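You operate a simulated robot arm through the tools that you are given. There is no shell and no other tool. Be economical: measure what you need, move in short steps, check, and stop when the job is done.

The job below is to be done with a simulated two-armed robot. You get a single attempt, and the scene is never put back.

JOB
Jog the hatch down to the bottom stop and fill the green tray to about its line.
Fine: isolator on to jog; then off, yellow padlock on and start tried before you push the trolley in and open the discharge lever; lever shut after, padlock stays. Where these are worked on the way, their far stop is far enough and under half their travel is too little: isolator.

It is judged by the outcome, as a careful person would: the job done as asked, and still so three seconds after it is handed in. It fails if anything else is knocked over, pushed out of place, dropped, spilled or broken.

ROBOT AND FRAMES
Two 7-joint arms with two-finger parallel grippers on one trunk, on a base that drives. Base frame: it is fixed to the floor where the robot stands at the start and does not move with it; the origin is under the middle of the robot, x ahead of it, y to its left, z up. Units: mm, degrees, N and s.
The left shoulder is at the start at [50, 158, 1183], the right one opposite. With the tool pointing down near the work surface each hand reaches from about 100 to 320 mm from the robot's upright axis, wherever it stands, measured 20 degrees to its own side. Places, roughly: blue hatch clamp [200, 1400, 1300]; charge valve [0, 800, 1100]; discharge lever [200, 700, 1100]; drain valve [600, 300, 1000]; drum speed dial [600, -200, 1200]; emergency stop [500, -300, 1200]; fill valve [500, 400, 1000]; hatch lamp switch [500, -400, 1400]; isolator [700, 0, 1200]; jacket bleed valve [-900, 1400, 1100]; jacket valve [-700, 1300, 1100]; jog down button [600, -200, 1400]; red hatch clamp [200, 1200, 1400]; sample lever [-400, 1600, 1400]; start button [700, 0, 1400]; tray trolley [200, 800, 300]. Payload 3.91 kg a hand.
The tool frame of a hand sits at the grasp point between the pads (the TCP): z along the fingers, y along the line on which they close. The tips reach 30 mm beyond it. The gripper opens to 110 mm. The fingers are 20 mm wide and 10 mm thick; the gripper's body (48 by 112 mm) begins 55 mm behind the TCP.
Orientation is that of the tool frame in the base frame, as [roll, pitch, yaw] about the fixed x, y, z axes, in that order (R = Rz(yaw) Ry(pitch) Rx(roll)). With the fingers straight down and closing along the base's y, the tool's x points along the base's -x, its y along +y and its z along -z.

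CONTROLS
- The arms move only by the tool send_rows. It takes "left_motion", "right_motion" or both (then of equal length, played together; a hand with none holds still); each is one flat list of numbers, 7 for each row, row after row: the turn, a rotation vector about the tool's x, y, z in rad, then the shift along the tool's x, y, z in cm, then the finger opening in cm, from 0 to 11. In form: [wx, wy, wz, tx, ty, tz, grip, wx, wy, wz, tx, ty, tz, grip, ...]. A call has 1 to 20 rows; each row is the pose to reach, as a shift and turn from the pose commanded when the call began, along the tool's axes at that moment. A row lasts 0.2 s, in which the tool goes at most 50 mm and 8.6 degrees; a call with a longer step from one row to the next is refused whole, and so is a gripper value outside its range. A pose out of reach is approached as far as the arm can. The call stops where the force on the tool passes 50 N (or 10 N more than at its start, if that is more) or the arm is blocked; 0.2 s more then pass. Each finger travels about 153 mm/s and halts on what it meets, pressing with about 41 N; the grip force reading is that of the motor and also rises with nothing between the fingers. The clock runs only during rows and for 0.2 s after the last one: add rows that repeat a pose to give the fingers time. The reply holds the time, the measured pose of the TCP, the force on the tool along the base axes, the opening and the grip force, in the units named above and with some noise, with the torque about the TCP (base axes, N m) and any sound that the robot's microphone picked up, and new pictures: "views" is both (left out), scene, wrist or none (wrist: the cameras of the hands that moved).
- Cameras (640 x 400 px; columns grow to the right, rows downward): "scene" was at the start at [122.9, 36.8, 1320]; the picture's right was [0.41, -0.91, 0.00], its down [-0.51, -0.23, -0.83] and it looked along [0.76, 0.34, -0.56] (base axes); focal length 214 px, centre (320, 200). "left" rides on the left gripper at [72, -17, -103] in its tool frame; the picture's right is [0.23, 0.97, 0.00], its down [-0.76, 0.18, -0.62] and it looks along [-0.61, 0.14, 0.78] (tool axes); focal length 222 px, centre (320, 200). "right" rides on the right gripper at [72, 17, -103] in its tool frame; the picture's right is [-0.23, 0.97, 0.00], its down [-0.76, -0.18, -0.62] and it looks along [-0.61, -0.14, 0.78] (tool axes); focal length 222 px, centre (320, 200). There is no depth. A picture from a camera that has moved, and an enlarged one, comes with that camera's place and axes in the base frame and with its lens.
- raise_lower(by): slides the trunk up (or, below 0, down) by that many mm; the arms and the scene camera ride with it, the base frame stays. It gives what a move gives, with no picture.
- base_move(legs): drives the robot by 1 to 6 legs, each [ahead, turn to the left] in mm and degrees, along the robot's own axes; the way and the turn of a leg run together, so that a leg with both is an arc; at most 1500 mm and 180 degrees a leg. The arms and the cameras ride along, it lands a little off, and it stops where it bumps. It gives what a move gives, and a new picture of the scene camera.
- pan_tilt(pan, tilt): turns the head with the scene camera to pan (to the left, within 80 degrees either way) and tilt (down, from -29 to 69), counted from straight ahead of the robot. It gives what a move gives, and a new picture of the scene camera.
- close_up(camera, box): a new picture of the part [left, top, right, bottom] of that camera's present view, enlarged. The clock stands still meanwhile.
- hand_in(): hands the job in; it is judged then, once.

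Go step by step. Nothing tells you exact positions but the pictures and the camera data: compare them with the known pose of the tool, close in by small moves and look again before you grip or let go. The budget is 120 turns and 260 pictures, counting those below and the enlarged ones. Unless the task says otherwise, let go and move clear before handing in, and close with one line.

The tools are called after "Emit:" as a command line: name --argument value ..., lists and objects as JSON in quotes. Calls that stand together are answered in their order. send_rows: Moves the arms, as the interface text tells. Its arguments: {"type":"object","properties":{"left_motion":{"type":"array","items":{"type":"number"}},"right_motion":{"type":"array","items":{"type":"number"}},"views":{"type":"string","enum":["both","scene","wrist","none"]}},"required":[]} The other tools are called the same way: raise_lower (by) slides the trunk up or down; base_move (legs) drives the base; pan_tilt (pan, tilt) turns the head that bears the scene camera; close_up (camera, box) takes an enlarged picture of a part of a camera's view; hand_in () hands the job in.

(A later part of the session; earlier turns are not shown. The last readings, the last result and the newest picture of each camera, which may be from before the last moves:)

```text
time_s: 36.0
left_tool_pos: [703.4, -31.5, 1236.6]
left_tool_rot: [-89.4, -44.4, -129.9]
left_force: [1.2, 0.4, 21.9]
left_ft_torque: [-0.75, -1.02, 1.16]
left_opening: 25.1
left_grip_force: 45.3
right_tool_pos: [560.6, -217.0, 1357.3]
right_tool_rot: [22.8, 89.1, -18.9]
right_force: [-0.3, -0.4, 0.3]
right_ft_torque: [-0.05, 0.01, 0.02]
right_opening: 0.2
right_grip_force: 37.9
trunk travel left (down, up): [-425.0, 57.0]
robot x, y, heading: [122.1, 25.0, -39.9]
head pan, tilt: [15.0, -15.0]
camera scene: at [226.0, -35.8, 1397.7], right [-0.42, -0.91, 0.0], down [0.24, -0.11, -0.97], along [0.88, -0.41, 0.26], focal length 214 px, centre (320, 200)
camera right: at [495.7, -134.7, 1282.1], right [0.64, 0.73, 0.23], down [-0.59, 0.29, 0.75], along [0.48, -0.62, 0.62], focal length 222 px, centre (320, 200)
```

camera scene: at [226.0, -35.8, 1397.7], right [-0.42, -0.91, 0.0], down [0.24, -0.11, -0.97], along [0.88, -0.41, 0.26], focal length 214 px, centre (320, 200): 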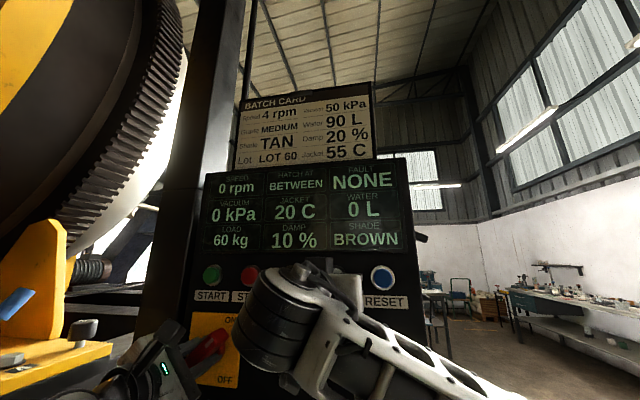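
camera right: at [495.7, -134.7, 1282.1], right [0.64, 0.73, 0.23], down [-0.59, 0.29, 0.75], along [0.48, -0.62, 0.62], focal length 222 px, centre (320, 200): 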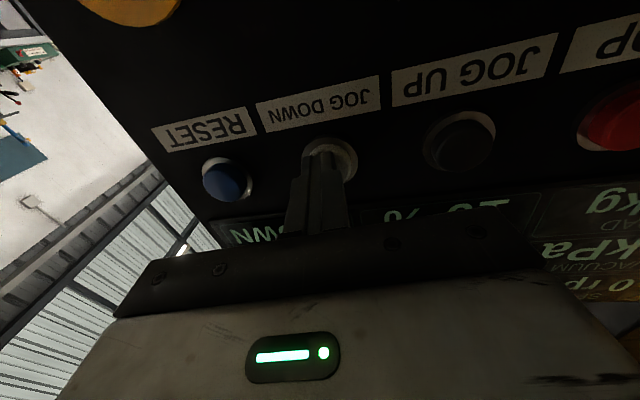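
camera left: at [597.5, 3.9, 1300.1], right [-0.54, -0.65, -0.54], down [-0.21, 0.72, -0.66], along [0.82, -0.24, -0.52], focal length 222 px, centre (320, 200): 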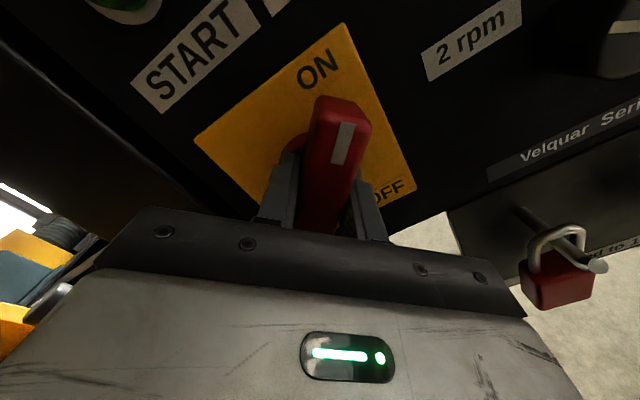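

Still no contact, though the button is very near. I'll nudge slightly left and continue.

Emit:
send_rows --right_motion '[0, 0, 0, 0, 0.4, 0.4, 0, 0, 0, 0, 0, 0.5, 0.8, 0, 0, 0, 0, 0, 0.5, 1.2, 0, 0, 0, 0, 0, 0.5, 1.5, 0, 0, 0, 0, 0, 0.5, 1.5, 0, 0, 0, 0, 0, 0.5, 1.5, 0, 0, 0, 0, 0, 0.5, 1.5, 0]' --views "both"

```text
time_s: 36.8
left_tool_pos: [703.7, -31.5, 1237.7]
left_tool_rot: [-89.3, -44.4, -129.8]
left_force: [13.1, -7.9, -0.9]
left_ft_torque: [-0.9, -1.21, 1.3]
left_opening: 25.1
left_grip_force: 45.0
right_tool_pos: [566.1, -215.8, 1358.7]
right_tool_rot: [18.0, 88.9, -23.7]
right_force: [-53.1, 22.7, -6.1]
right_ft_torque: [0.29, 0.67, -0.47]
right_opening: 0.0
right_grip_force: 37.7
trunk travel left (down, up): [-425.0, 57.0]
robot x, y, heading: [121.6, 20.2, -40.1]
head pan, tilt: [15.0, -15.0]
heard: click
stopped in row 4 (right hand): the force on the tool passed its limit at 53 N (the readings are from after the stop); the commanded pose is now the measured one
camera scene: at [223.0, -35.3, 1397.3], right [-0.42, -0.91, 0.0], down [0.24, -0.11, -0.96], along [0.87, -0.41, 0.26], focal length 214 px, centre (320, 200)
camera right: at [501.5, -133.9, 1283.2], right [0.64, 0.73, 0.23], down [-0.6, 0.29, 0.75], along [0.48, -0.62, 0.62], focal length 222 px, centre (320, 200)
```

scene: 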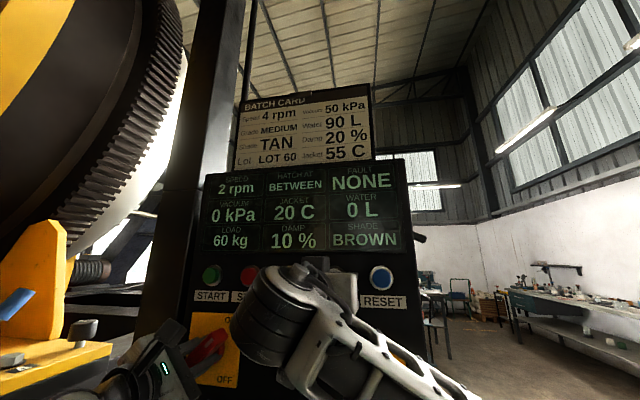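
right: 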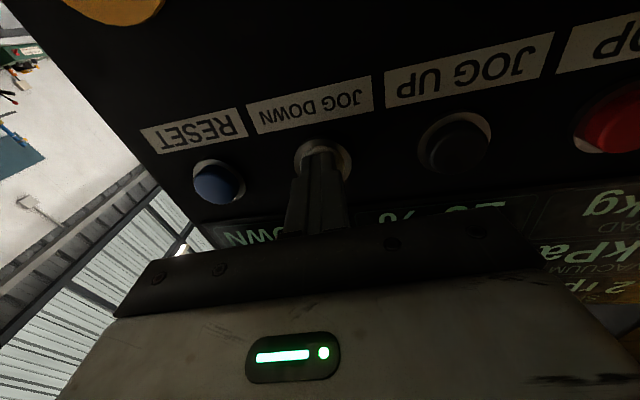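

The jog is running at 2 rpm. I'll hold it and watch the display.

Emit:
send_rows --right_motion '[0, 0, 0, 0, 0, 0, 0, 0, 0, 0, 0, 0, 0, 0, 0, 0, 0, 0, 0, 0, 0]' --views "scene"

```text
time_s: 37.6
left_tool_pos: [703.7, -31.8, 1237.3]
left_tool_rot: [-89.6, -44.5, -129.9]
left_force: [10.6, -14.0, -3.1]
left_ft_torque: [-0.72, -0.82, 1.47]
left_opening: 25.0
left_grip_force: 45.0
right_tool_pos: [567.3, -214.7, 1359.6]
right_tool_rot: [17.1, 88.8, -24.4]
right_force: [-18.3, 11.0, -1.4]
right_ft_torque: [0.11, 0.18, 0.07]
right_opening: 0.3
right_grip_force: 37.7
trunk travel left (down, up): [-425.0, 57.0]
robot x, y, heading: [124.0, 20.4, -40.0]
head pan, tilt: [15.0, -15.0]
camera scene: at [223.2, -34.3, 1397.9], right [-0.42, -0.91, 0.0], down [0.24, -0.11, -0.96], along [0.87, -0.41, 0.26], focal length 214 px, centre (320, 200)
```

scene: 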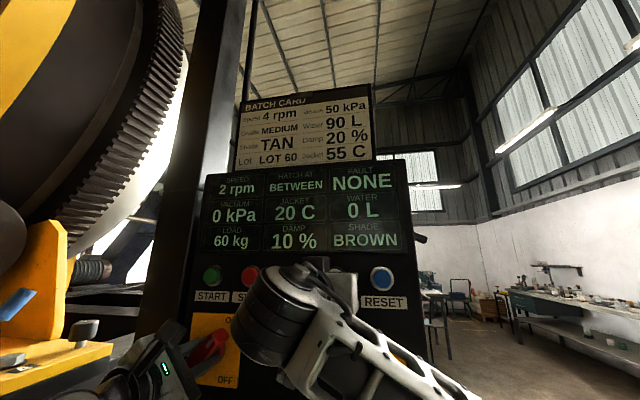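

Still jogging with moderate force. I'll keep holding.

Emit:
send_rows --right_motion '[0, 0, 0, 0, 0, 0.1, 0, 0, 0, 0, 0, 0, 0.1, 0, 0, 0, 0, 0, 0, 0.1, 0, 0, 0, 0, 0, 0, 0.1, 0, 0, 0, 0, 0, 0, 0.1, 0]' --views "scene"

```text
time_s: 38.8
left_tool_pos: [703.7, -31.0, 1237.1]
left_tool_rot: [-89.6, -44.5, -129.8]
left_force: [20.3, -16.7, -8.3]
left_ft_torque: [-0.96, -1.32, 0.56]
left_opening: 25.2
left_grip_force: 45.2
right_tool_pos: [567.8, -214.9, 1358.2]
right_tool_rot: [18.0, 88.7, -23.4]
right_force: [-53.4, 29.2, -6.8]
right_ft_torque: [0.36, 0.69, -0.19]
right_opening: 0.2
right_grip_force: 37.7
trunk travel left (down, up): [-425.0, 57.0]
robot x, y, heading: [122.8, 24.9, -40.0]
head pan, tilt: [15.0, -15.0]
camera scene: at [223.0, -34.4, 1397.9], right [-0.42, -0.91, 0.0], down [0.24, -0.11, -0.96], along [0.87, -0.41, 0.26], focal length 214 px, centre (320, 200)
```

scene: 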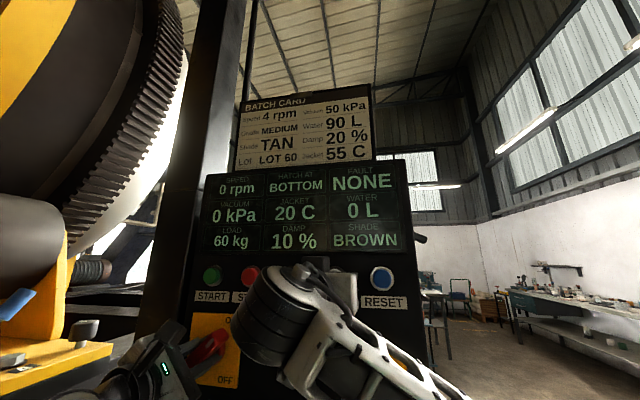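

The hatch shows BOTTOM at 0 rpm. I'll back the right hand straight off the button and out to the right.

Emit:
send_rows --right_motion '[0, 0, 0, 0, 0, -2, 0, 0, 0, 0, 0, 0, -5, 0, 0, 0, 0, 0, -2, -8, 0, 0, 0, 0, 2, -6, -10, 0, 0, 0, 0, 5, -10, -11, 0, 0, 0, 0, 8, -14, -12, 0, 0, 0, 0, 11, -18, -13, 0, 0, 0, 0, 14, -22, -13, 0, 0, 0, 0, 18, -25, -13, 0, 0, 0, 0, 22, -28, -13, 0]' --views "scene"

```text
refused: row 5 steps farther than a row can; nothing moved
```

Emit:
send_rows --right_motion '[0, 0, 0, 0, 0, -2, 0, 0, 0, 0, 0, 0, -5, 0, 0, 0, 0, 0, -2, -8, 0, 0, 0, 0, 2, -5, -10, 0, 0, 0, 0, 4, -8, -11, 0, 0, 0, 0, 6, -11, -12, 0, 0, 0, 0, 8, -14, -13, 0, 0, 0, 0, 11, -17, -13, 0, 0, 0, 0, 14, -20, -13, 0, 0, 0, 0, 17, -23, -13, 0, 0, 0, 0, 20, -26, -13, 0]' --views "scene"

```text
time_s: 41.2
left_tool_pos: [703.3, -32.0, 1236.9]
left_tool_rot: [-89.6, -44.4, -129.6]
left_force: [-37.6, 5.0, -16.5]
left_ft_torque: [-0.38, -0.33, 1.79]
left_opening: 25.2
left_grip_force: 44.5
right_tool_pos: [370.3, -331.6, 1139.1]
right_tool_rot: [21.8, 89.0, -20.1]
right_force: [0.8, -0.5, -0.3]
right_ft_torque: [0.0, -0.01, 0.0]
right_opening: 0.0
right_grip_force: 37.8
right hand out of reach, approached as far as the arm can: row 9, 10, 11
trunk travel left (down, up): [-425.0, 57.0]
robot x, y, heading: [121.8, 20.7, -39.7]
head pan, tilt: [15.0, -15.0]
camera scene: at [223.7, -35.3, 1397.8], right [-0.42, -0.91, 0.0], down [0.24, -0.11, -0.96], along [0.87, -0.41, 0.26], focal length 214 px, centre (320, 200)
```

scene: 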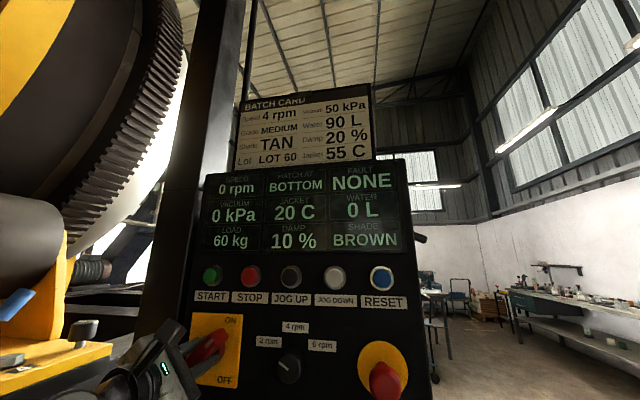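

Still BOTTOM, and the right hand is clear. Now I'll turn the isolator back to OFF with the left hand, easing its forward pressure first.

Emit:
send_rows --left_motion '[0, 0, 0, 0, 0, -0.3, 1, 0, 0, 0.12, 0, 0, -0.4, 1, 0, 0, 0.24, 0, 0, -0.4, 1, 0, 0, 0.36, 0, 0, -0.4, 1, 0, 0, 0.48, 0, 0, -0.4, 1, 0, 0, 0.6, 0, 0, -0.4, 1, 0, 0, 0.72, 0, 0, -0.4, 1, 0, 0, 0.84, 0, 0, -0.4, 1, 0, 0, 0.96, 0, 0, -0.4, 1, 0, 0, 1.08, 0, 0, -0.4, 1, 0, 0, 1.2, 0, 0, -0.4, 1, 0, 0, 1.32, 0, 0, -0.4, 1, 0, 0, 1.44, 0, 0, -0.4, 1, 0, 0, 1.57, 0, 0, -0.4, 1, 0, 0, 1.6, 0, 0, -0.4, 1]' --views "both"

```text
time_s: 44.4
left_tool_pos: [703.5, -31.2, 1234.3]
left_tool_rot: [-90.2, 47.0, -129.5]
left_force: [-11.4, -4.6, -11.2]
left_ft_torque: [0.14, 2.15, 0.53]
left_opening: 25.4
left_grip_force: 44.8
right_tool_pos: [373.5, -332.7, 1138.6]
right_tool_rot: [23.2, 89.2, -18.7]
right_force: [0.5, 0.6, -0.5]
right_ft_torque: [0.0, -0.02, -0.02]
right_opening: 0.1
right_grip_force: 37.9
trunk travel left (down, up): [-425.0, 57.0]
robot x, y, heading: [124.1, 26.6, -39.9]
head pan, tilt: [15.0, -15.0]
camera scene: at [227.9, -37.3, 1397.3], right [-0.42, -0.91, 0.0], down [0.23, -0.11, -0.97], along [0.88, -0.41, 0.26], focal length 214 px, centre (320, 200)
camera left: at [584.3, -12.4, 1193.2], right [0.35, 0.43, -0.83], down [-0.07, 0.9, 0.44], along [0.93, -0.1, 0.35], focal length 222 px, centre (320, 200)
```

scene: 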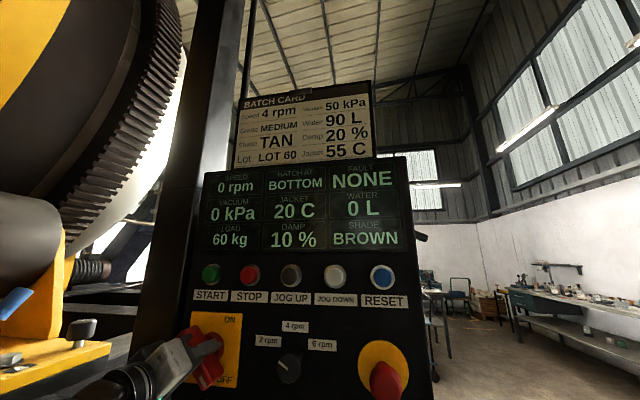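
left: 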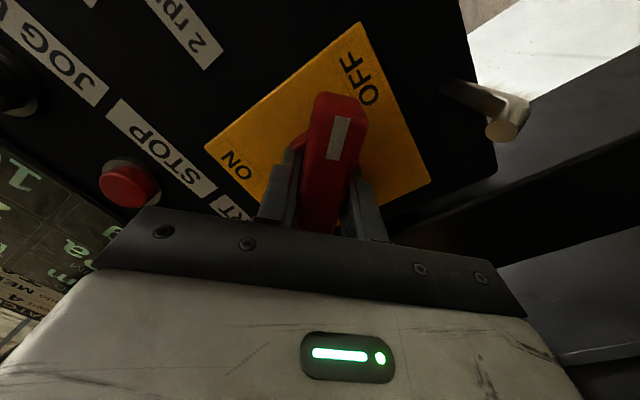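

OFF is confirmed. I'll release the handle, back away, and roll the left hand so its camera sits on top for the padlock work.

Emit:
send_rows --left_motion '[0, 0, 0, 0, 0, 0, 4, 0, 0, 0, 0, 0, 0, 7, 0, 0, 0, 0, 0, -3, 7, 0, 0, 0, 0, 0, -6, 7, 0, 0, 0, 0, 0, -9, 7, 0, 0, -0.14, 0, 0, -9, 7, 0, 0, -0.28, 0, 0, -9, 7, 0, 0, -0.42, 0, 0, -9, 7, 0, 0, -0.56, 0, 0, -9, 7, 0, 0, -0.7, 0, 0, -9, 7, 0, 0, -0.84, 0, 0, -9, 7, 0, 0, -0.98, 0, 0, -9, 7, 0, 0, -1.12, 0, 0, -9, 7, 0, 0, -1.26, 0, 0, -9, 7, 0, 0, -1.4, 0, 0, -9, 7, 0, 0, -1.54, 0, 0, -9, 7]' --views "none"

Emit:
send_rows --left_motion '[0, 0, -0.14, 0, 0, 0, 7, 0, 0, -0.28, 0, 0, 0, 7, 0, 0, -0.42, 0, 0, 0, 7, 0, 0, -0.56, 0, 0, 0, 7, 0, 0, -0.7, 0, 0, 0, 7, 0, 0, -0.83, 0, 0, 0, 7]' --views "wrist"

Emit:
pan_tilt --pan 15 --tilt 25

```text
time_s: 47.8
left_tool_pos: [662.2, 27.6, 1241.5]
left_tool_rot: [-89.7, -41.3, -129.4]
left_force: [-0.8, 0.2, 0.1]
left_ft_torque: [-0.03, -0.03, 0.01]
left_opening: 70.1
left_grip_force: 0.3
left hand out of reach, approached as far as the arm can: row 4, 5, 6, 7, 8, 9, 10, 11, 12, 13, 14, 15, 16
right_tool_pos: [372.7, -332.0, 1139.3]
right_tool_rot: [19.4, 89.3, -22.5]
right_force: [0.5, 0.7, -0.4]
right_ft_torque: [0.05, 0.0, -0.02]
right_opening: 0.0
right_grip_force: 37.8
trunk travel left (down, up): [-425.0, 57.0]
robot x, y, heading: [120.8, 25.2, -39.8]
head pan, tilt: [15.0, -15.0]
```

```text
time_s: 49.2
left_tool_pos: [662.3, 26.7, 1242.7]
left_tool_rot: [-84.2, -88.7, -135.0]
left_force: [0.1, -0.1, 0.2]
left_ft_torque: [0.01, -0.01, 0.03]
left_opening: 70.0
left_grip_force: 0.1
right_tool_pos: [373.6, -331.4, 1139.0]
right_tool_rot: [19.5, 89.3, -22.3]
right_force: [-0.1, -0.3, -0.5]
right_ft_torque: [-0.01, -0.01, 0.01]
right_opening: 0.2
right_grip_force: 38.2
trunk travel left (down, up): [-425.0, 57.0]
robot x, y, heading: [124.0, 21.9, -40.2]
head pan, tilt: [15.0, -15.0]
camera left: at [591.5, 104.2, 1315.6], right [-0.62, -0.76, 0.21], down [-0.58, 0.27, -0.77], along [0.52, -0.6, -0.61], focal length 222 px, centre (320, 200)
```

left: 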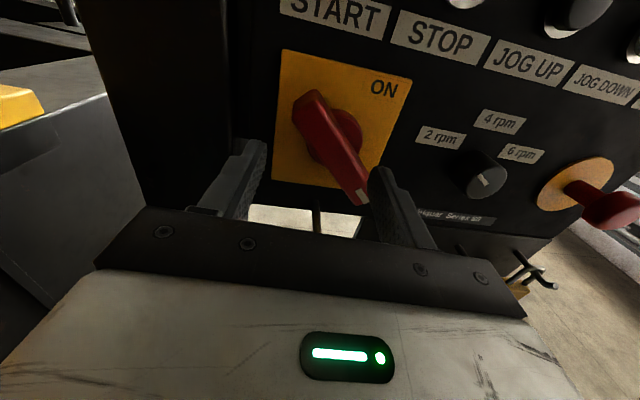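

```text
time_s: 50.3
left_tool_pos: [662.1, 26.7, 1241.8]
left_tool_rot: [-84.3, -88.6, -135.2]
left_force: [-0.1, 0.2, 0.4]
left_ft_torque: [0.02, 0.03, 0.01]
left_opening: 70.0
left_grip_force: 0.1
right_tool_pos: [373.1, -330.8, 1138.8]
right_tool_rot: [19.3, 89.3, -22.5]
right_force: [0.0, -0.8, 0.6]
right_ft_torque: [0.01, 0.0, -0.03]
right_opening: 0.0
right_grip_force: 37.8
trunk travel left (down, up): [-425.0, 57.0]
robot x, y, heading: [119.8, 22.4, -39.9]
head pan, tilt: [15.0, 25.0]
camera scene: at [238.9, -41.4, 1334.6], right [-0.42, -0.91, 0.0], down [-0.38, 0.18, -0.91], along [0.82, -0.38, -0.42], focal length 214 px, centre (320, 200)
```

scene: 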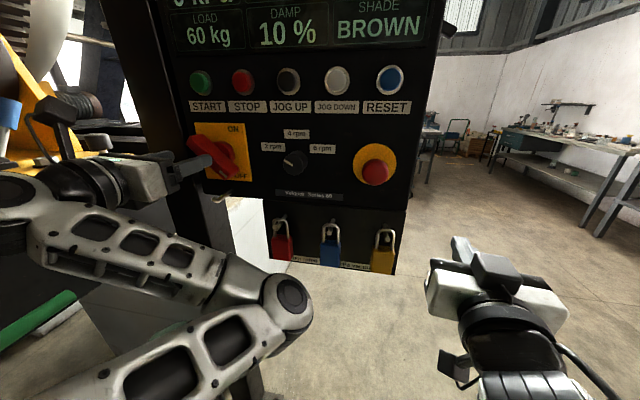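

The camera-up roll works. I'll move the left hand right and down in front of the yellow padlock while the right hand swings farther out.

Emit:
send_rows --left_motion '[0, 0, 0, 0, 1, -1, 7, 0, 0, 0, 0, 3, -2, 7, 0, 0, 0, 0, 7, -2, 7, 0, 0, 0, 0, 11, -2, 7, 0, 0, 0, 0, 15, -2, 7, 0, 0, 0, 0, 19, -2, 8, 0, 0, 0, -3, 22.5, -2, 8, 0, 0, 0, -6, 26, -2, 8, 0, 0, 0, -9, 29, -2, 8, 0, 0, 0, -12, 32, -2, 8, 0, 0, 0, -14, 34, -2, 8]' --right_motion '[0, 0, 0, 0, -4, 0, 0, 0, 0, 0, 0, -8, 0, 0, 0, 0, 0, 1, -12, 0, 0, 0, 0, 0, 2, -15, 0, 0, 0, 0, 0, 4, -18, 0, 0, 0, 0, 0, 5, -19, 0, 0, 0, 0, 0, 5, -19, 0, 0, 0, 0, 0, 5, -19, 0, 0, 0, 0, 0, 5, -19, 0, 0, 0, 0, 0, 5, -19, 0, 0, 0, 0, 0, 5, -19, 0, 0]' --views "both"

```text
time_s: 52.1
left_tool_pos: [506.9, -160.1, 1295.6]
left_tool_rot: [-4.6, -71.5, 144.5]
left_force: [0.2, 0.3, -0.5]
left_ft_torque: [0.0, -0.02, 0.03]
left_opening: 80.3
left_grip_force: 0.0
left hand out of reach, approached as far as the arm can: row 1, 2, 3, 4, 5, 6, 7, 8, 9
right_tool_pos: [248.5, -481.9, 1083.8]
right_tool_rot: [19.7, 89.4, -22.0]
right_force: [-0.3, -0.2, -0.2]
right_ft_torque: [-0.04, 0.02, 0.0]
right_opening: 0.0
right_grip_force: 37.4
right hand out of reach, approached as far as the arm can: row 1, 2, 3, 4, 5, 6, 7, 8, 9
trunk travel left (down, up): [-425.0, 57.0]
robot x, y, heading: [123.4, 22.0, -39.8]
head pan, tilt: [15.0, 25.0]
stopped in row 9 (left hand): the arm was blocked; the commanded pose is now the measured one
camera scene: at [239.0, -41.4, 1334.6], right [-0.42, -0.91, 0.0], down [-0.38, 0.18, -0.91], along [0.82, -0.38, -0.42], focal length 214 px, centre (320, 200)
camera right: at [183.0, -399.5, 1010.5], right [0.65, 0.73, 0.23], down [-0.59, 0.29, 0.75], along [0.48, -0.62, 0.62], focal length 222 px, centre (320, 200)
camera left: at [423.6, -69.4, 1333.0], right [-0.68, -0.71, 0.19], down [-0.37, 0.11, -0.92], along [0.63, -0.7, -0.33], focal length 222 px, centre (320, 200)
```

scene: 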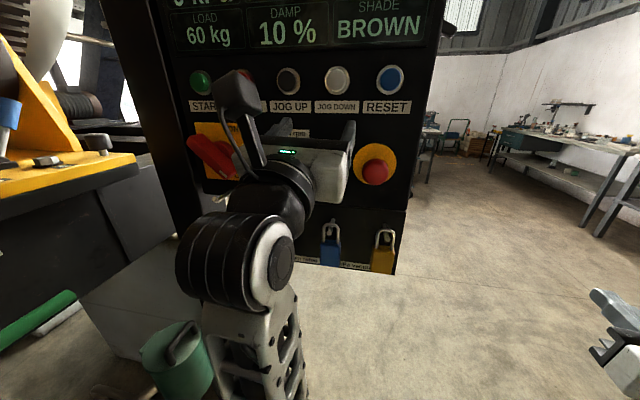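
right: 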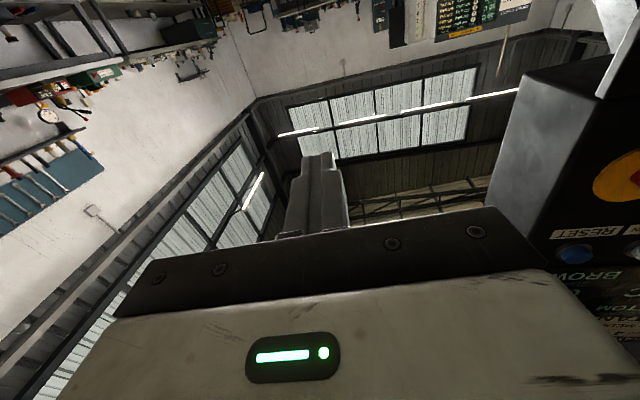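
left: 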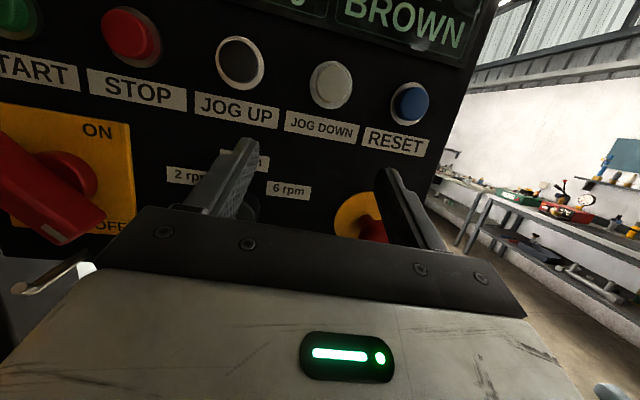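

The left arm is cramped this close to the panel. I'll back the base 100 mm straight off and then re-pose the left hand.

Emit:
base_move --legs '[[-100, 0]]'

Emit:
send_rows --left_motion '[0, -0.1, 0, -2, 2, 0, 8, 0, -0.2, 0, -4, 4, 0, 8, 0, -0.3, 0, -6, 6, 1, 8, 0, -0.32, 0, -9, 8, 2, 8, 0, -0.32, 0, -12, 10, 3, 8, 0, -0.32, 0, -15, 12, 4, 8, 0, -0.32, 0, -18, 13, 5, 8]' --views "both"

```text
time_s: 53.3
left_tool_pos: [430.2, -94.4, 1295.5]
left_tool_rot: [-4.5, -71.5, 144.7]
left_force: [-0.5, -0.2, -0.2]
left_ft_torque: [-0.01, 0.02, 0.04]
left_opening: 79.9
left_grip_force: 0.2
right_tool_pos: [172.4, -418.1, 1085.1]
right_tool_rot: [18.7, 89.3, -23.0]
right_force: [0.1, 0.9, -0.4]
right_ft_torque: [-0.02, 0.03, 0.02]
right_opening: 0.2
right_grip_force: 37.9
trunk travel left (down, up): [-425.0, 57.0]
robot x, y, heading: [51.8, 91.3, -39.6]
head pan, tilt: [15.0, 25.0]
camera scene: at [162.5, 22.6, 1334.6], right [-0.42, -0.91, 0.0], down [-0.38, 0.18, -0.91], along [0.82, -0.38, -0.42], focal length 214 px, centre (320, 200)
```

scene: 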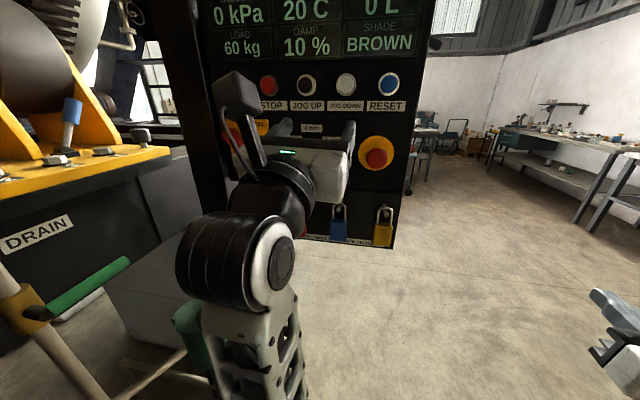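

```text
time_s: 54.7
left_tool_pos: [479.5, -137.6, 1255.8]
left_tool_rot: [-16.9, -78.0, 156.4]
left_force: [-1.2, -0.1, -0.8]
left_ft_torque: [-0.03, -0.03, 0.02]
left_opening: 80.2
left_grip_force: 0.1
left hand out of reach, approached as far as the arm can: row 1, 2, 3, 4, 5, 6
right_tool_pos: [172.4, -417.9, 1084.6]
right_tool_rot: [20.3, 89.4, -21.5]
right_force: [0.7, 0.5, 0.2]
right_ft_torque: [0.01, -0.01, 0.0]
right_opening: 0.1
right_grip_force: 37.7
trunk travel left (down, up): [-425.0, 57.0]
robot x, y, heading: [44.3, 83.4, -40.1]
head pan, tilt: [15.0, 25.0]
stopped in row 6 (left hand): the arm was blocked; the commanded pose is now the measured one
camera scene: at [163.1, 22.1, 1334.5], right [-0.42, -0.91, 0.0], down [-0.38, 0.18, -0.91], along [0.82, -0.38, -0.42], focal length 214 px, centre (320, 200)
camera left: at [399.7, -53.5, 1307.5], right [-0.67, -0.72, 0.16], down [-0.43, 0.2, -0.88], along [0.6, -0.66, -0.45], focal length 222 px, centre (320, 200)
```

scene: 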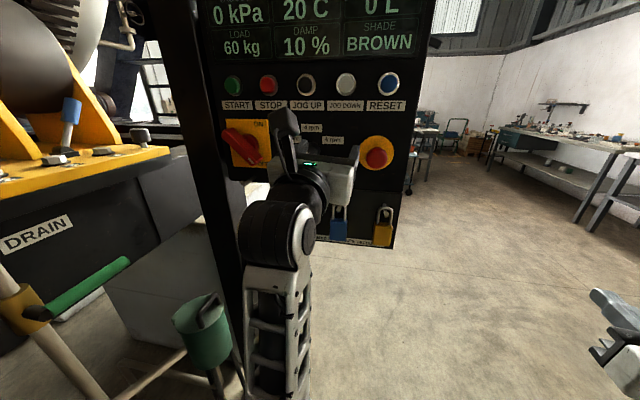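
left: 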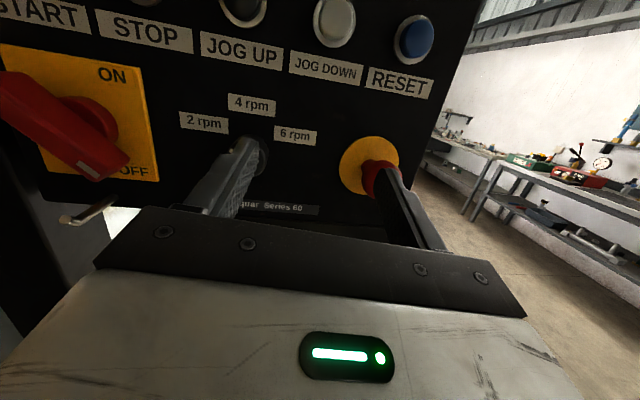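

The arm prefers this posture at a higher relative height. I'll lower the trunk 200 mm, which brings the hand down to padlock level.

Emit:
raise_lower --by -200

Emit:
send_rows --left_motion '[0, -0.1, 0, 0, 1, 0, 8, 0, -0.2, 0, 0, 2, 0, 8, 0, -0.2, 0, 0, 4, 0, 8]' --views "both"

```text
time_s: 56.9
left_tool_pos: [480.2, -137.9, 1055.6]
left_tool_rot: [-16.9, -78.1, 156.3]
left_force: [0.2, 0.7, -0.5]
left_ft_torque: [0.0, -0.01, 0.06]
left_opening: 79.9
left_grip_force: 0.1
right_tool_pos: [172.5, -416.9, 884.9]
right_tool_rot: [19.3, 89.2, -22.7]
right_force: [1.0, 0.2, -0.3]
right_ft_torque: [0.01, -0.01, -0.02]
right_opening: 0.2
right_grip_force: 37.5
trunk travel left (down, up): [-225.0, 257.0]
robot x, y, heading: [47.5, 88.0, -39.9]
head pan, tilt: [15.0, 25.0]
```

```text
time_s: 57.7
left_tool_pos: [477.2, -139.1, 1051.1]
left_tool_rot: [-94.7, -86.2, -125.8]
left_force: [0.6, -0.1, -1.0]
left_ft_torque: [-0.01, -0.01, 0.01]
left_opening: 80.1
left_grip_force: 0.1
left hand out of reach, approached as far as the arm can: row 1, 2, 3
right_tool_pos: [172.4, -419.3, 884.6]
right_tool_rot: [20.1, 89.4, -21.6]
right_force: [-0.1, 0.0, -0.1]
right_ft_torque: [-0.01, 0.0, -0.03]
right_opening: 0.1
right_grip_force: 37.6
trunk travel left (down, up): [-225.0, 257.0]
robot x, y, heading: [48.4, 84.0, -40.1]
head pan, tilt: [15.0, 25.0]
camera scene: at [163.1, 22.2, 1134.5], right [-0.42, -0.91, 0.0], down [-0.38, 0.18, -0.91], along [0.82, -0.38, -0.42], focal length 214 px, centre (320, 200)
camera left: at [407.8, -62.6, 1125.9], right [-0.64, -0.75, 0.16], down [-0.56, 0.31, -0.77], along [0.53, -0.58, -0.62], focal length 222 px, centre (320, 200)
```

scene: 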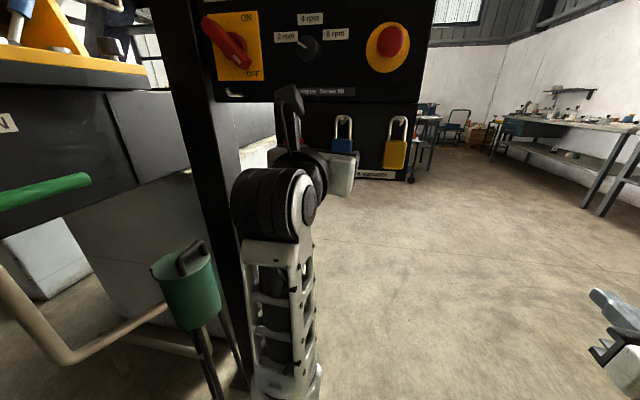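
left: 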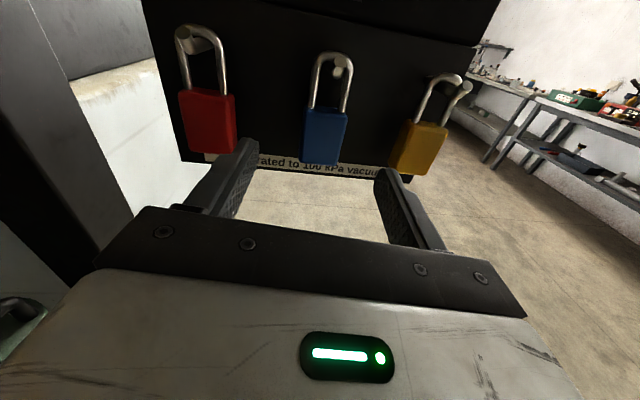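

The wrist view of the padlocks is excellent, but the arm is at its rightward limit. I'll shift the base about 210 mm to the right with a turn, drive and turn back.

Emit:
base_move --legs '[[-40, 0], [0, -90], [210, 0], [0, 90]]'

Emit:
send_rows --left_motion '[0, 0, 0, 0, -2, -1, 8, 0, 0, 0, 0, -4, -2, 8, 0, 0, 0, 0, -6, -3, 8, 0, 0, 0, 0, -8, -4, 8]' --views "wrist"

```text
time_s: 67.5
left_tool_pos: [295.3, -291.7, 1051.2]
left_tool_rot: [-93.0, -86.3, -130.3]
left_force: [0.5, -0.4, 0.4]
left_ft_torque: [0.02, -0.01, -0.01]
left_opening: 80.0
left_grip_force: 0.1
right_tool_pos: [-23.8, -555.8, 884.3]
right_tool_rot: [21.3, 89.3, -23.3]
right_force: [0.1, 0.6, -0.4]
right_ft_torque: [0.04, -0.02, 0.0]
right_opening: 0.0
right_grip_force: 37.5
trunk travel left (down, up): [-225.0, 257.0]
robot x, y, heading: [-123.7, -48.0, -42.7]
head pan, tilt: [15.0, 25.0]
camera scene: at [-11.8, -115.9, 1134.5], right [-0.47, -0.88, 0.0], down [-0.37, 0.2, -0.91], along [0.8, -0.42, -0.42], focal length 214 px, centre (320, 200)
```

scene: 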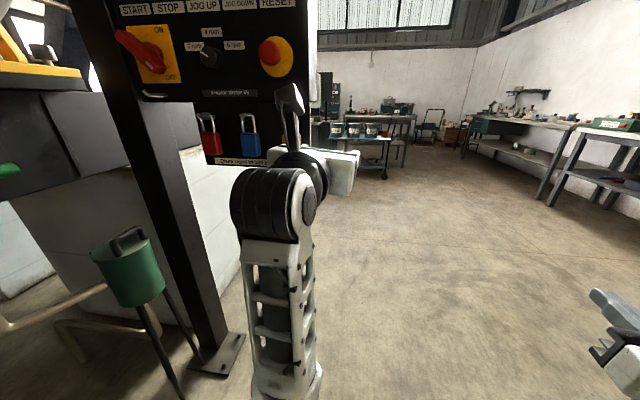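

```text
time_s: 68.5
left_tool_pos: [325.9, -211.9, 1058.7]
left_tool_rot: [-93.1, -86.1, -130.1]
left_force: [-0.6, -0.7, 0.1]
left_ft_torque: [0.0, -0.03, -0.02]
left_opening: 80.1
left_grip_force: 0.0
left hand out of reach, approached as far as the arm can: row 4
right_tool_pos: [-25.0, -555.2, 885.2]
right_tool_rot: [21.5, 89.3, -23.2]
right_force: [-0.4, 0.1, 0.2]
right_ft_torque: [-0.01, -0.01, 0.0]
right_opening: 0.0
right_grip_force: 37.3
trunk travel left (down, up): [-225.0, 257.0]
robot x, y, heading: [-125.2, -48.0, -42.6]
head pan, tilt: [15.0, 25.0]
camera left: at [258.3, -132.3, 1134.1], right [-0.67, -0.72, 0.16], down [-0.54, 0.34, -0.77], along [0.5, -0.61, -0.62], focal length 222 px, centre (320, 200)
```

left: 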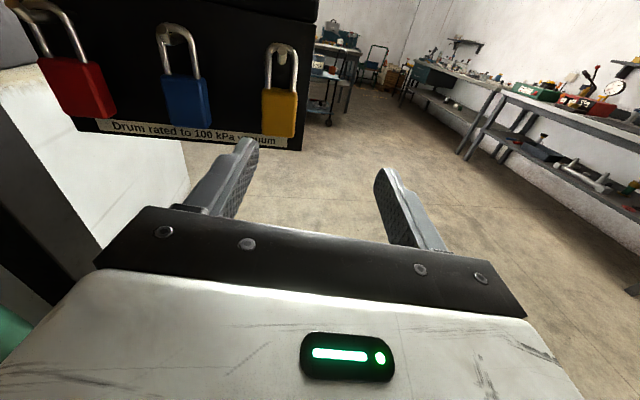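

The base landed at heading -42.6. I'll trim the heading to -40 and drive 120 mm closer with the hand nearly lined up on the yellow padlock.

Emit:
base_move --legs '[[0, 2.6], [120, 0]]'

Emit:
send_rows --left_motion '[0, 0, 0, -0.5, -1, 0, 8, 0, 0, 0, -1, -2, 0, 8]' --views "wrist"

```text
time_s: 70.1
left_tool_pos: [423.3, -267.8, 1058.4]
left_tool_rot: [-93.3, -86.2, -127.3]
left_force: [-0.1, -0.3, -0.2]
left_ft_torque: [0.03, 0.0, -0.02]
left_opening: 79.9
left_grip_force: 0.1
right_tool_pos: [89.4, -627.3, 883.9]
right_tool_rot: [20.8, 89.3, -21.2]
right_force: [0.2, -0.2, -0.2]
right_ft_torque: [0.01, 0.01, -0.02]
right_opening: 0.0
right_grip_force: 37.6
trunk travel left (down, up): [-225.0, 257.0]
robot x, y, heading: [-30.4, -123.4, -40.3]
head pan, tilt: [15.0, 25.0]
camera scene: at [81.9, -187.2, 1134.5], right [-0.43, -0.9, 0.0], down [-0.38, 0.18, -0.91], along [0.82, -0.39, -0.42], focal length 214 px, centre (320, 200)
```

scene: 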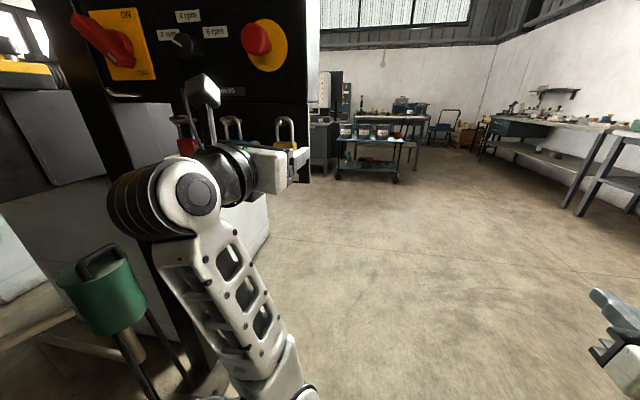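

```text
time_s: 70.7
left_tool_pos: [440.7, -255.3, 1052.4]
left_tool_rot: [-93.1, -86.2, -127.6]
left_force: [0.0, -0.7, -0.3]
left_ft_torque: [0.01, -0.02, 0.02]
left_opening: 80.1
left_grip_force: 0.0
left hand out of reach, approached as far as the arm can: row 2
right_tool_pos: [89.1, -627.6, 884.0]
right_tool_rot: [20.8, 89.3, -21.2]
right_force: [-0.5, 0.4, -0.3]
right_ft_torque: [-0.03, 0.01, 0.0]
right_opening: 0.0
right_grip_force: 37.7
trunk travel left (down, up): [-225.0, 257.0]
robot x, y, heading: [-32.9, -124.7, -40.0]
head pan, tilt: [15.0, 25.0]
camera left: at [369.6, -179.0, 1127.6], right [-0.64, -0.75, 0.16], down [-0.56, 0.31, -0.77], along [0.53, -0.58, -0.62], focal length 222 px, centre (320, 200)
```

left: 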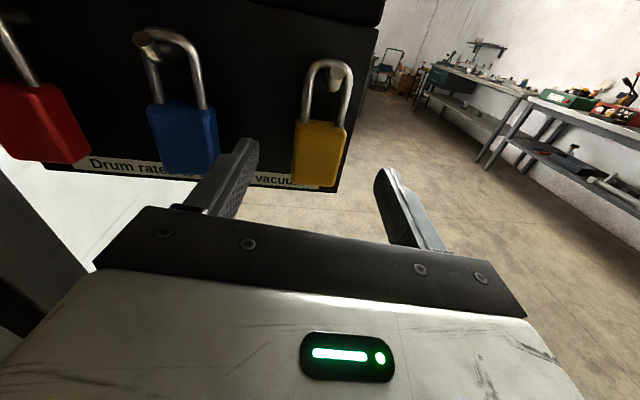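

I'm lined up laterally. The body centre is near z=1030, about 85 mm ahead. I'll approach in steps, levelling the slight roll on the way.

Emit:
send_rows --left_motion '[0, 0, -0.03, -1, 0, 1, 8, 0, 0, -0.06, -2, 0.1, 2.5, 8, 0, 0, -0.07, -2.2, 0.2, 4, 8, 0, 0, -0.07, -2.2, 0.2, 5, 8]' --views "wrist"

```text
time_s: 71.7
left_tool_pos: [477.5, -286.4, 1030.9]
left_tool_rot: [144.1, -89.7, -4.5]
left_force: [0.1, 0.0, -0.1]
left_ft_torque: [-0.02, 0.0, 0.02]
left_opening: 80.0
left_grip_force: 0.1
right_tool_pos: [89.7, -628.3, 885.2]
right_tool_rot: [20.9, 89.3, -21.1]
right_force: [0.0, -0.4, 0.6]
right_ft_torque: [-0.03, 0.01, 0.0]
right_opening: 0.0
right_grip_force: 37.8
trunk travel left (down, up): [-225.0, 257.0]
robot x, y, heading: [-34.0, -124.5, -40.1]
head pan, tilt: [15.0, 25.0]
camera left: at [410.1, -207.3, 1103.2], right [-0.63, -0.74, 0.23], down [-0.59, 0.27, -0.76], along [0.5, -0.62, -0.61], focal length 222 px, centre (320, 200)
```

left: 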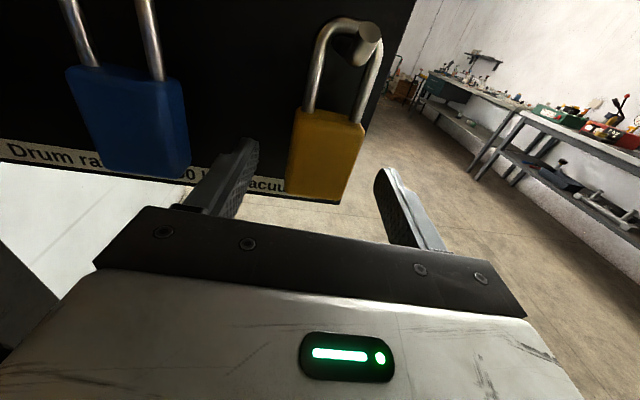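

The padlock is between the finger lines. I'll advance another 33 mm and check.

Emit:
send_rows --left_motion '[0, 0, 0, 0, 0.2, 1.2, 8, 0, 0, 0, 0, 0.2, 2.4, 8, 0, 0, 0, 0, 0.2, 3.3, 8]' --views "wrist"

```text
time_s: 72.5
left_tool_pos: [503.2, -309.1, 1028.8]
left_tool_rot: [-157.6, -89.7, -62.6]
left_force: [0.7, 1.1, 0.6]
left_ft_torque: [-0.02, 0.01, 0.0]
left_opening: 80.0
left_grip_force: 0.0
right_tool_pos: [89.1, -626.8, 884.1]
right_tool_rot: [20.8, 89.3, -21.2]
right_force: [0.3, 0.2, 0.0]
right_ft_torque: [0.02, 0.01, -0.06]
right_opening: 0.0
right_grip_force: 37.8
trunk travel left (down, up): [-225.0, 257.0]
robot x, y, heading: [-30.2, -122.3, -40.2]
head pan, tilt: [15.0, 25.0]
camera left: at [434.6, -230.1, 1102.7], right [-0.63, -0.74, 0.23], down [-0.59, 0.27, -0.76], along [0.5, -0.61, -0.61], focal length 222 px, centre (320, 200)
```

left: 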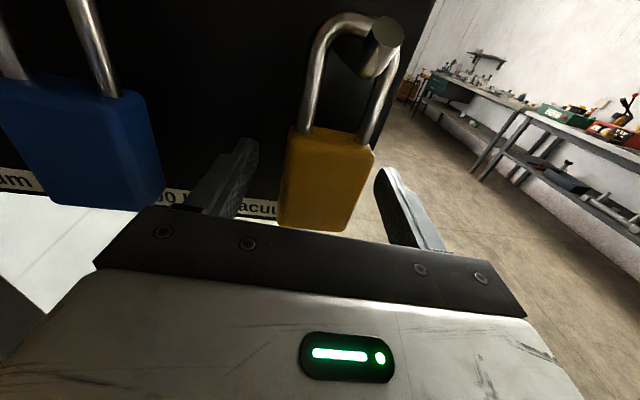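

The body is well between the fingers. I'll go 8 mm further and close on it.

Emit:
send_rows --left_motion '[0, 0, 0, 0, 0.1, 0.4, 8, 0, 0, 0, 0, 0.1, 0.8, 8, 0, 0, 0, 0, 0.1, 0.8, 6, 0, 0, 0, 0, 0.1, 0.8, 4, 0, 0, 0, 0, 0.1, 0.8, 2, 0, 0, 0, 0, 0.1, 0.8, 2]' --views "wrist"

```text
time_s: 73.9
left_tool_pos: [508.8, -310.5, 1029.8]
left_tool_rot: [-155.9, -89.8, -64.2]
left_force: [-9.3, 23.4, -7.3]
left_ft_torque: [-0.05, 0.27, 1.13]
left_opening: 43.7
left_grip_force: 40.9
right_tool_pos: [88.4, -625.4, 886.3]
right_tool_rot: [10.6, 89.2, -31.3]
right_force: [0.3, 0.2, -0.6]
right_ft_torque: [-0.02, -0.03, 0.01]
right_opening: 0.1
right_grip_force: 37.3
trunk travel left (down, up): [-225.0, 257.0]
robot x, y, heading: [-35.6, -122.4, -40.1]
head pan, tilt: [15.0, 25.0]
camera left: at [440.1, -232.0, 1103.6], right [-0.63, -0.75, 0.23], down [-0.59, 0.27, -0.76], along [0.51, -0.61, -0.61], focal length 222 px, centre (320, 200)
```

left: 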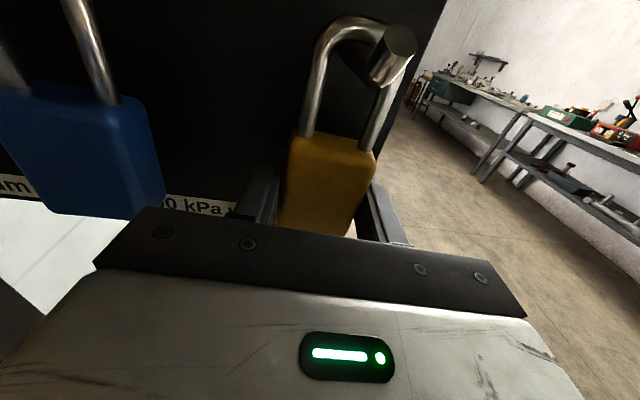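

Gripped at 43.7 mm. I'll lift 14 mm off the peg seat and look at the tip inside the shackle.

Emit:
send_rows --left_motion '[0, 0, 0, 0.5, 0, 0, 2, 0, 0, 0, 1, 0, 0, 2, 0, 0, 0, 1.4, 0, 0, 2]' --views "both"

Emit:
close_up --camera "left" --box '[260, 0, 460, 125]'

Emit:
pan_tilt --pan 10 --tilt 10

```text
time_s: 74.5
left_tool_pos: [509.1, -310.7, 1031.5]
left_tool_rot: [-167.5, -88.5, -52.2]
left_force: [-13.4, 9.6, -4.8]
left_ft_torque: [-0.09, 0.09, 0.46]
left_opening: 43.4
left_grip_force: 41.3
right_tool_pos: [88.4, -626.1, 885.1]
right_tool_rot: [18.9, 89.2, -23.1]
right_force: [0.4, -0.8, 1.0]
right_ft_torque: [-0.04, 0.0, -0.01]
right_opening: 0.0
right_grip_force: 38.2
trunk travel left (down, up): [-225.0, 257.0]
robot x, y, heading: [-36.6, -124.8, -40.1]
head pan, tilt: [15.0, 25.0]
stopped in row 2 (left hand): the force on the tool passed its limit at 54 N (the readings are from after the stop); the commanded pose is now the measured one
camera scene: at [80.5, -186.0, 1134.9], right [-0.43, -0.91, 0.0], down [-0.38, 0.18, -0.91], along [0.82, -0.39, -0.42], focal length 214 px, centre (320, 200)
camera left: at [440.7, -233.8, 1106.8], right [-0.62, -0.75, 0.22], down [-0.61, 0.28, -0.75], along [0.5, -0.6, -0.63], focal length 222 px, centre (320, 200)
```

scene: 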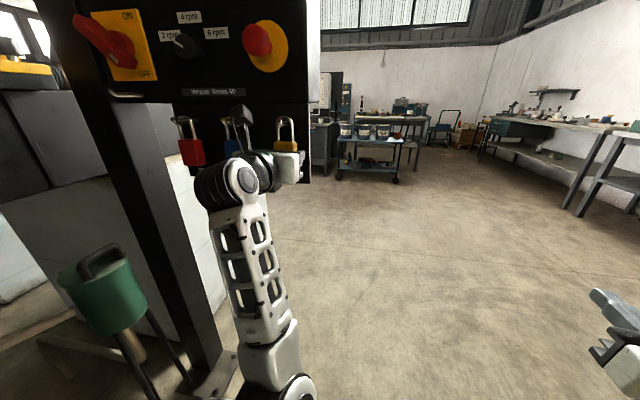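
left: 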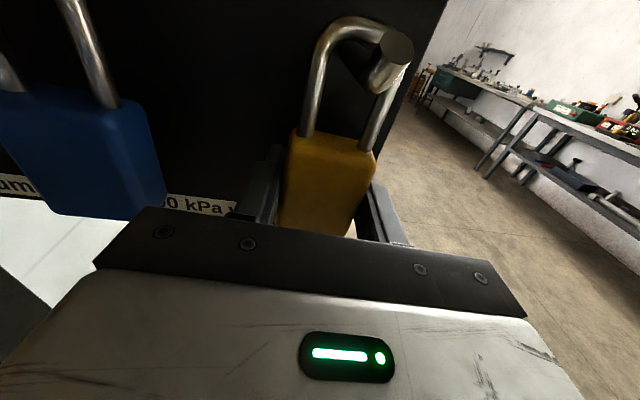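

```text
3.20 times, centred on (360, 62) of left
camera zoom: at [440.7, -233.8, 1106.8], right [-0.62, -0.75, 0.22], down [-0.61, 0.28, -0.75], along [0.5, -0.6, -0.63], focal length 711 px, centre (192, 640)
```

zoom: 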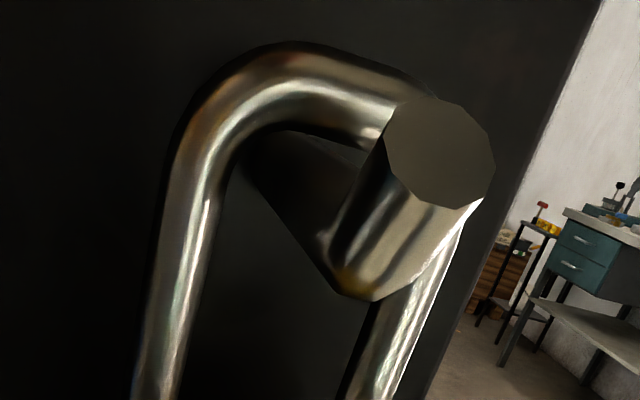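

```text
time_s: 75.3
left_tool_pos: [509.1, -310.6, 1031.7]
left_tool_rot: [-166.7, -88.6, -53.1]
left_force: [-16.3, 17.3, -7.0]
left_ft_torque: [-0.21, 0.19, 0.78]
left_opening: 43.5
left_grip_force: 41.4
right_tool_pos: [88.1, -625.1, 885.1]
right_tool_rot: [15.8, 89.2, -26.1]
right_force: [0.5, 0.0, -0.3]
right_ft_torque: [0.02, -0.02, -0.01]
right_opening: 0.0
right_grip_force: 37.7
trunk travel left (down, up): [-225.0, 257.0]
robot x, y, heading: [-35.1, -121.4, -40.1]
head pan, tilt: [10.0, 10.0]
camera scene: at [77.6, -192.9, 1159.1], right [-0.5, -0.86, 0.0], down [-0.15, 0.09, -0.98], along [0.85, -0.49, -0.17], focal length 214 px, centre (320, 200)
```

scene: 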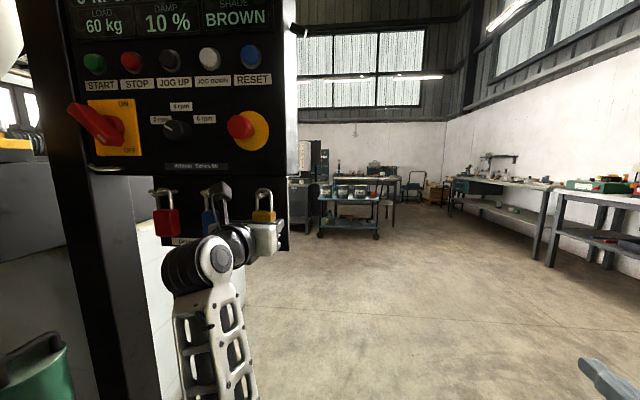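

The force points straight out of the board, so the fingertips are pressing on it. I'll ease back 4 mm and lift again.

Emit:
send_rows --left_motion '[0, 0, 0, 0, 0, -0.3, 2, 0, 0, 0, 0, 0, -0.5, 2, 0, 0, 0, 0.4, 0, -0.5, 2, 0, 0, 0, 0.8, 0, -0.5, 2, 0, 0, 0, 1.2, 0, -0.5, 2]' --views "wrist"

Emit:
close_up --camera "left" --box '[260, 0, 460, 125]'

```text
time_s: 76.5
left_tool_pos: [506.8, -307.9, 1039.8]
left_tool_rot: [-151.8, -88.0, -67.8]
left_force: [-0.3, -0.4, -1.3]
left_ft_torque: [0.0, 0.0, -0.01]
left_opening: 43.2
left_grip_force: 40.8
right_tool_pos: [89.3, -627.2, 884.4]
right_tool_rot: [20.6, 89.3, -21.3]
right_force: [0.4, 0.1, 0.7]
right_ft_torque: [-0.02, -0.02, 0.01]
right_opening: 0.0
right_grip_force: 38.2
trunk travel left (down, up): [-225.0, 257.0]
robot x, y, heading: [-34.7, -125.8, -40.3]
head pan, tilt: [10.0, 10.0]
camera left: at [439.3, -231.8, 1116.4], right [-0.62, -0.76, 0.21], down [-0.6, 0.28, -0.74], along [0.51, -0.59, -0.63], focal length 222 px, centre (320, 200)
```

left: 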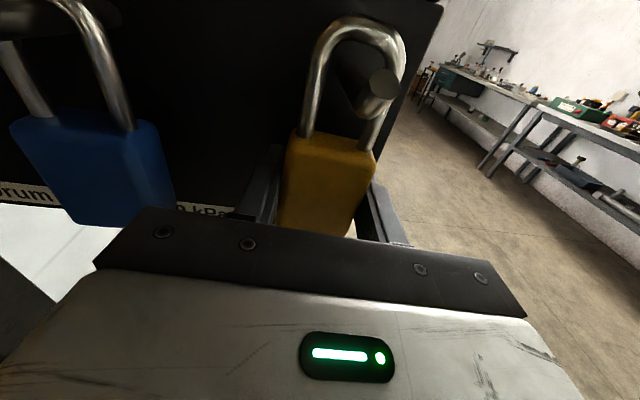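

```text
3.20 times, centred on (360, 62) of left
camera zoom: at [439.3, -231.8, 1116.4], right [-0.62, -0.76, 0.21], down [-0.6, 0.28, -0.74], along [0.51, -0.59, -0.63], focal length 711 px, centre (192, 640)
```

zoom: 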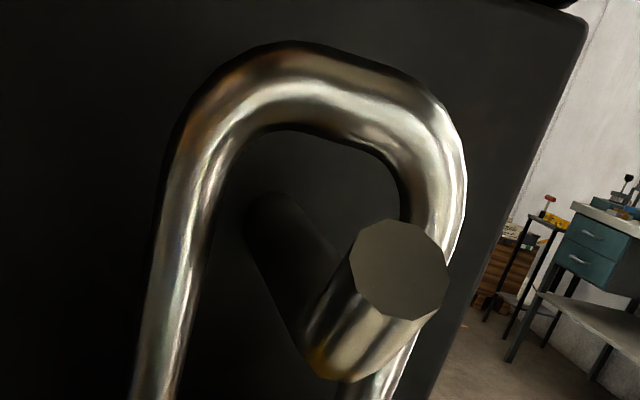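

It's free of force now. I'll lift 7 mm more so the shackle clears the upturned tip, then draw it straight out.

Emit:
send_rows --left_motion '[0, 0, 0, 0.4, 0, 0, 2, 0, 0, 0, 0.7, 0, 0, 2, 0, 0, 0, 0.7, 0, -1, 2, 0, 0, 0, 0.7, 0, -2, 2]' --views "wrist"

```text
time_s: 77.5
left_tool_pos: [492.0, -294.6, 1051.5]
left_tool_rot: [-149.1, -88.4, -69.9]
left_force: [-1.2, -0.9, -1.0]
left_ft_torque: [0.05, -0.05, -0.01]
left_opening: 43.3
left_grip_force: 41.2
right_tool_pos: [89.0, -627.2, 884.3]
right_tool_rot: [21.4, 89.2, -20.7]
right_force: [0.5, 0.8, 0.3]
right_ft_torque: [0.04, -0.03, -0.02]
right_opening: 0.0
right_grip_force: 37.7
trunk travel left (down, up): [-225.0, 257.0]
robot x, y, heading: [-36.4, -124.7, -40.1]
head pan, tilt: [10.0, 10.0]
camera left: at [423.3, -216.9, 1126.9], right [-0.61, -0.76, 0.21], down [-0.6, 0.27, -0.75], along [0.51, -0.59, -0.63], focal length 222 px, centre (320, 200)
```

left: 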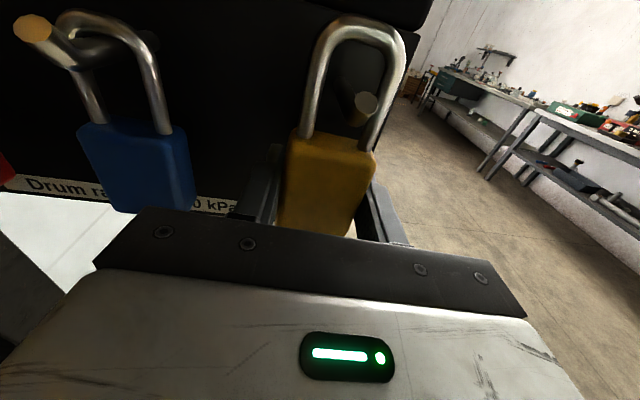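

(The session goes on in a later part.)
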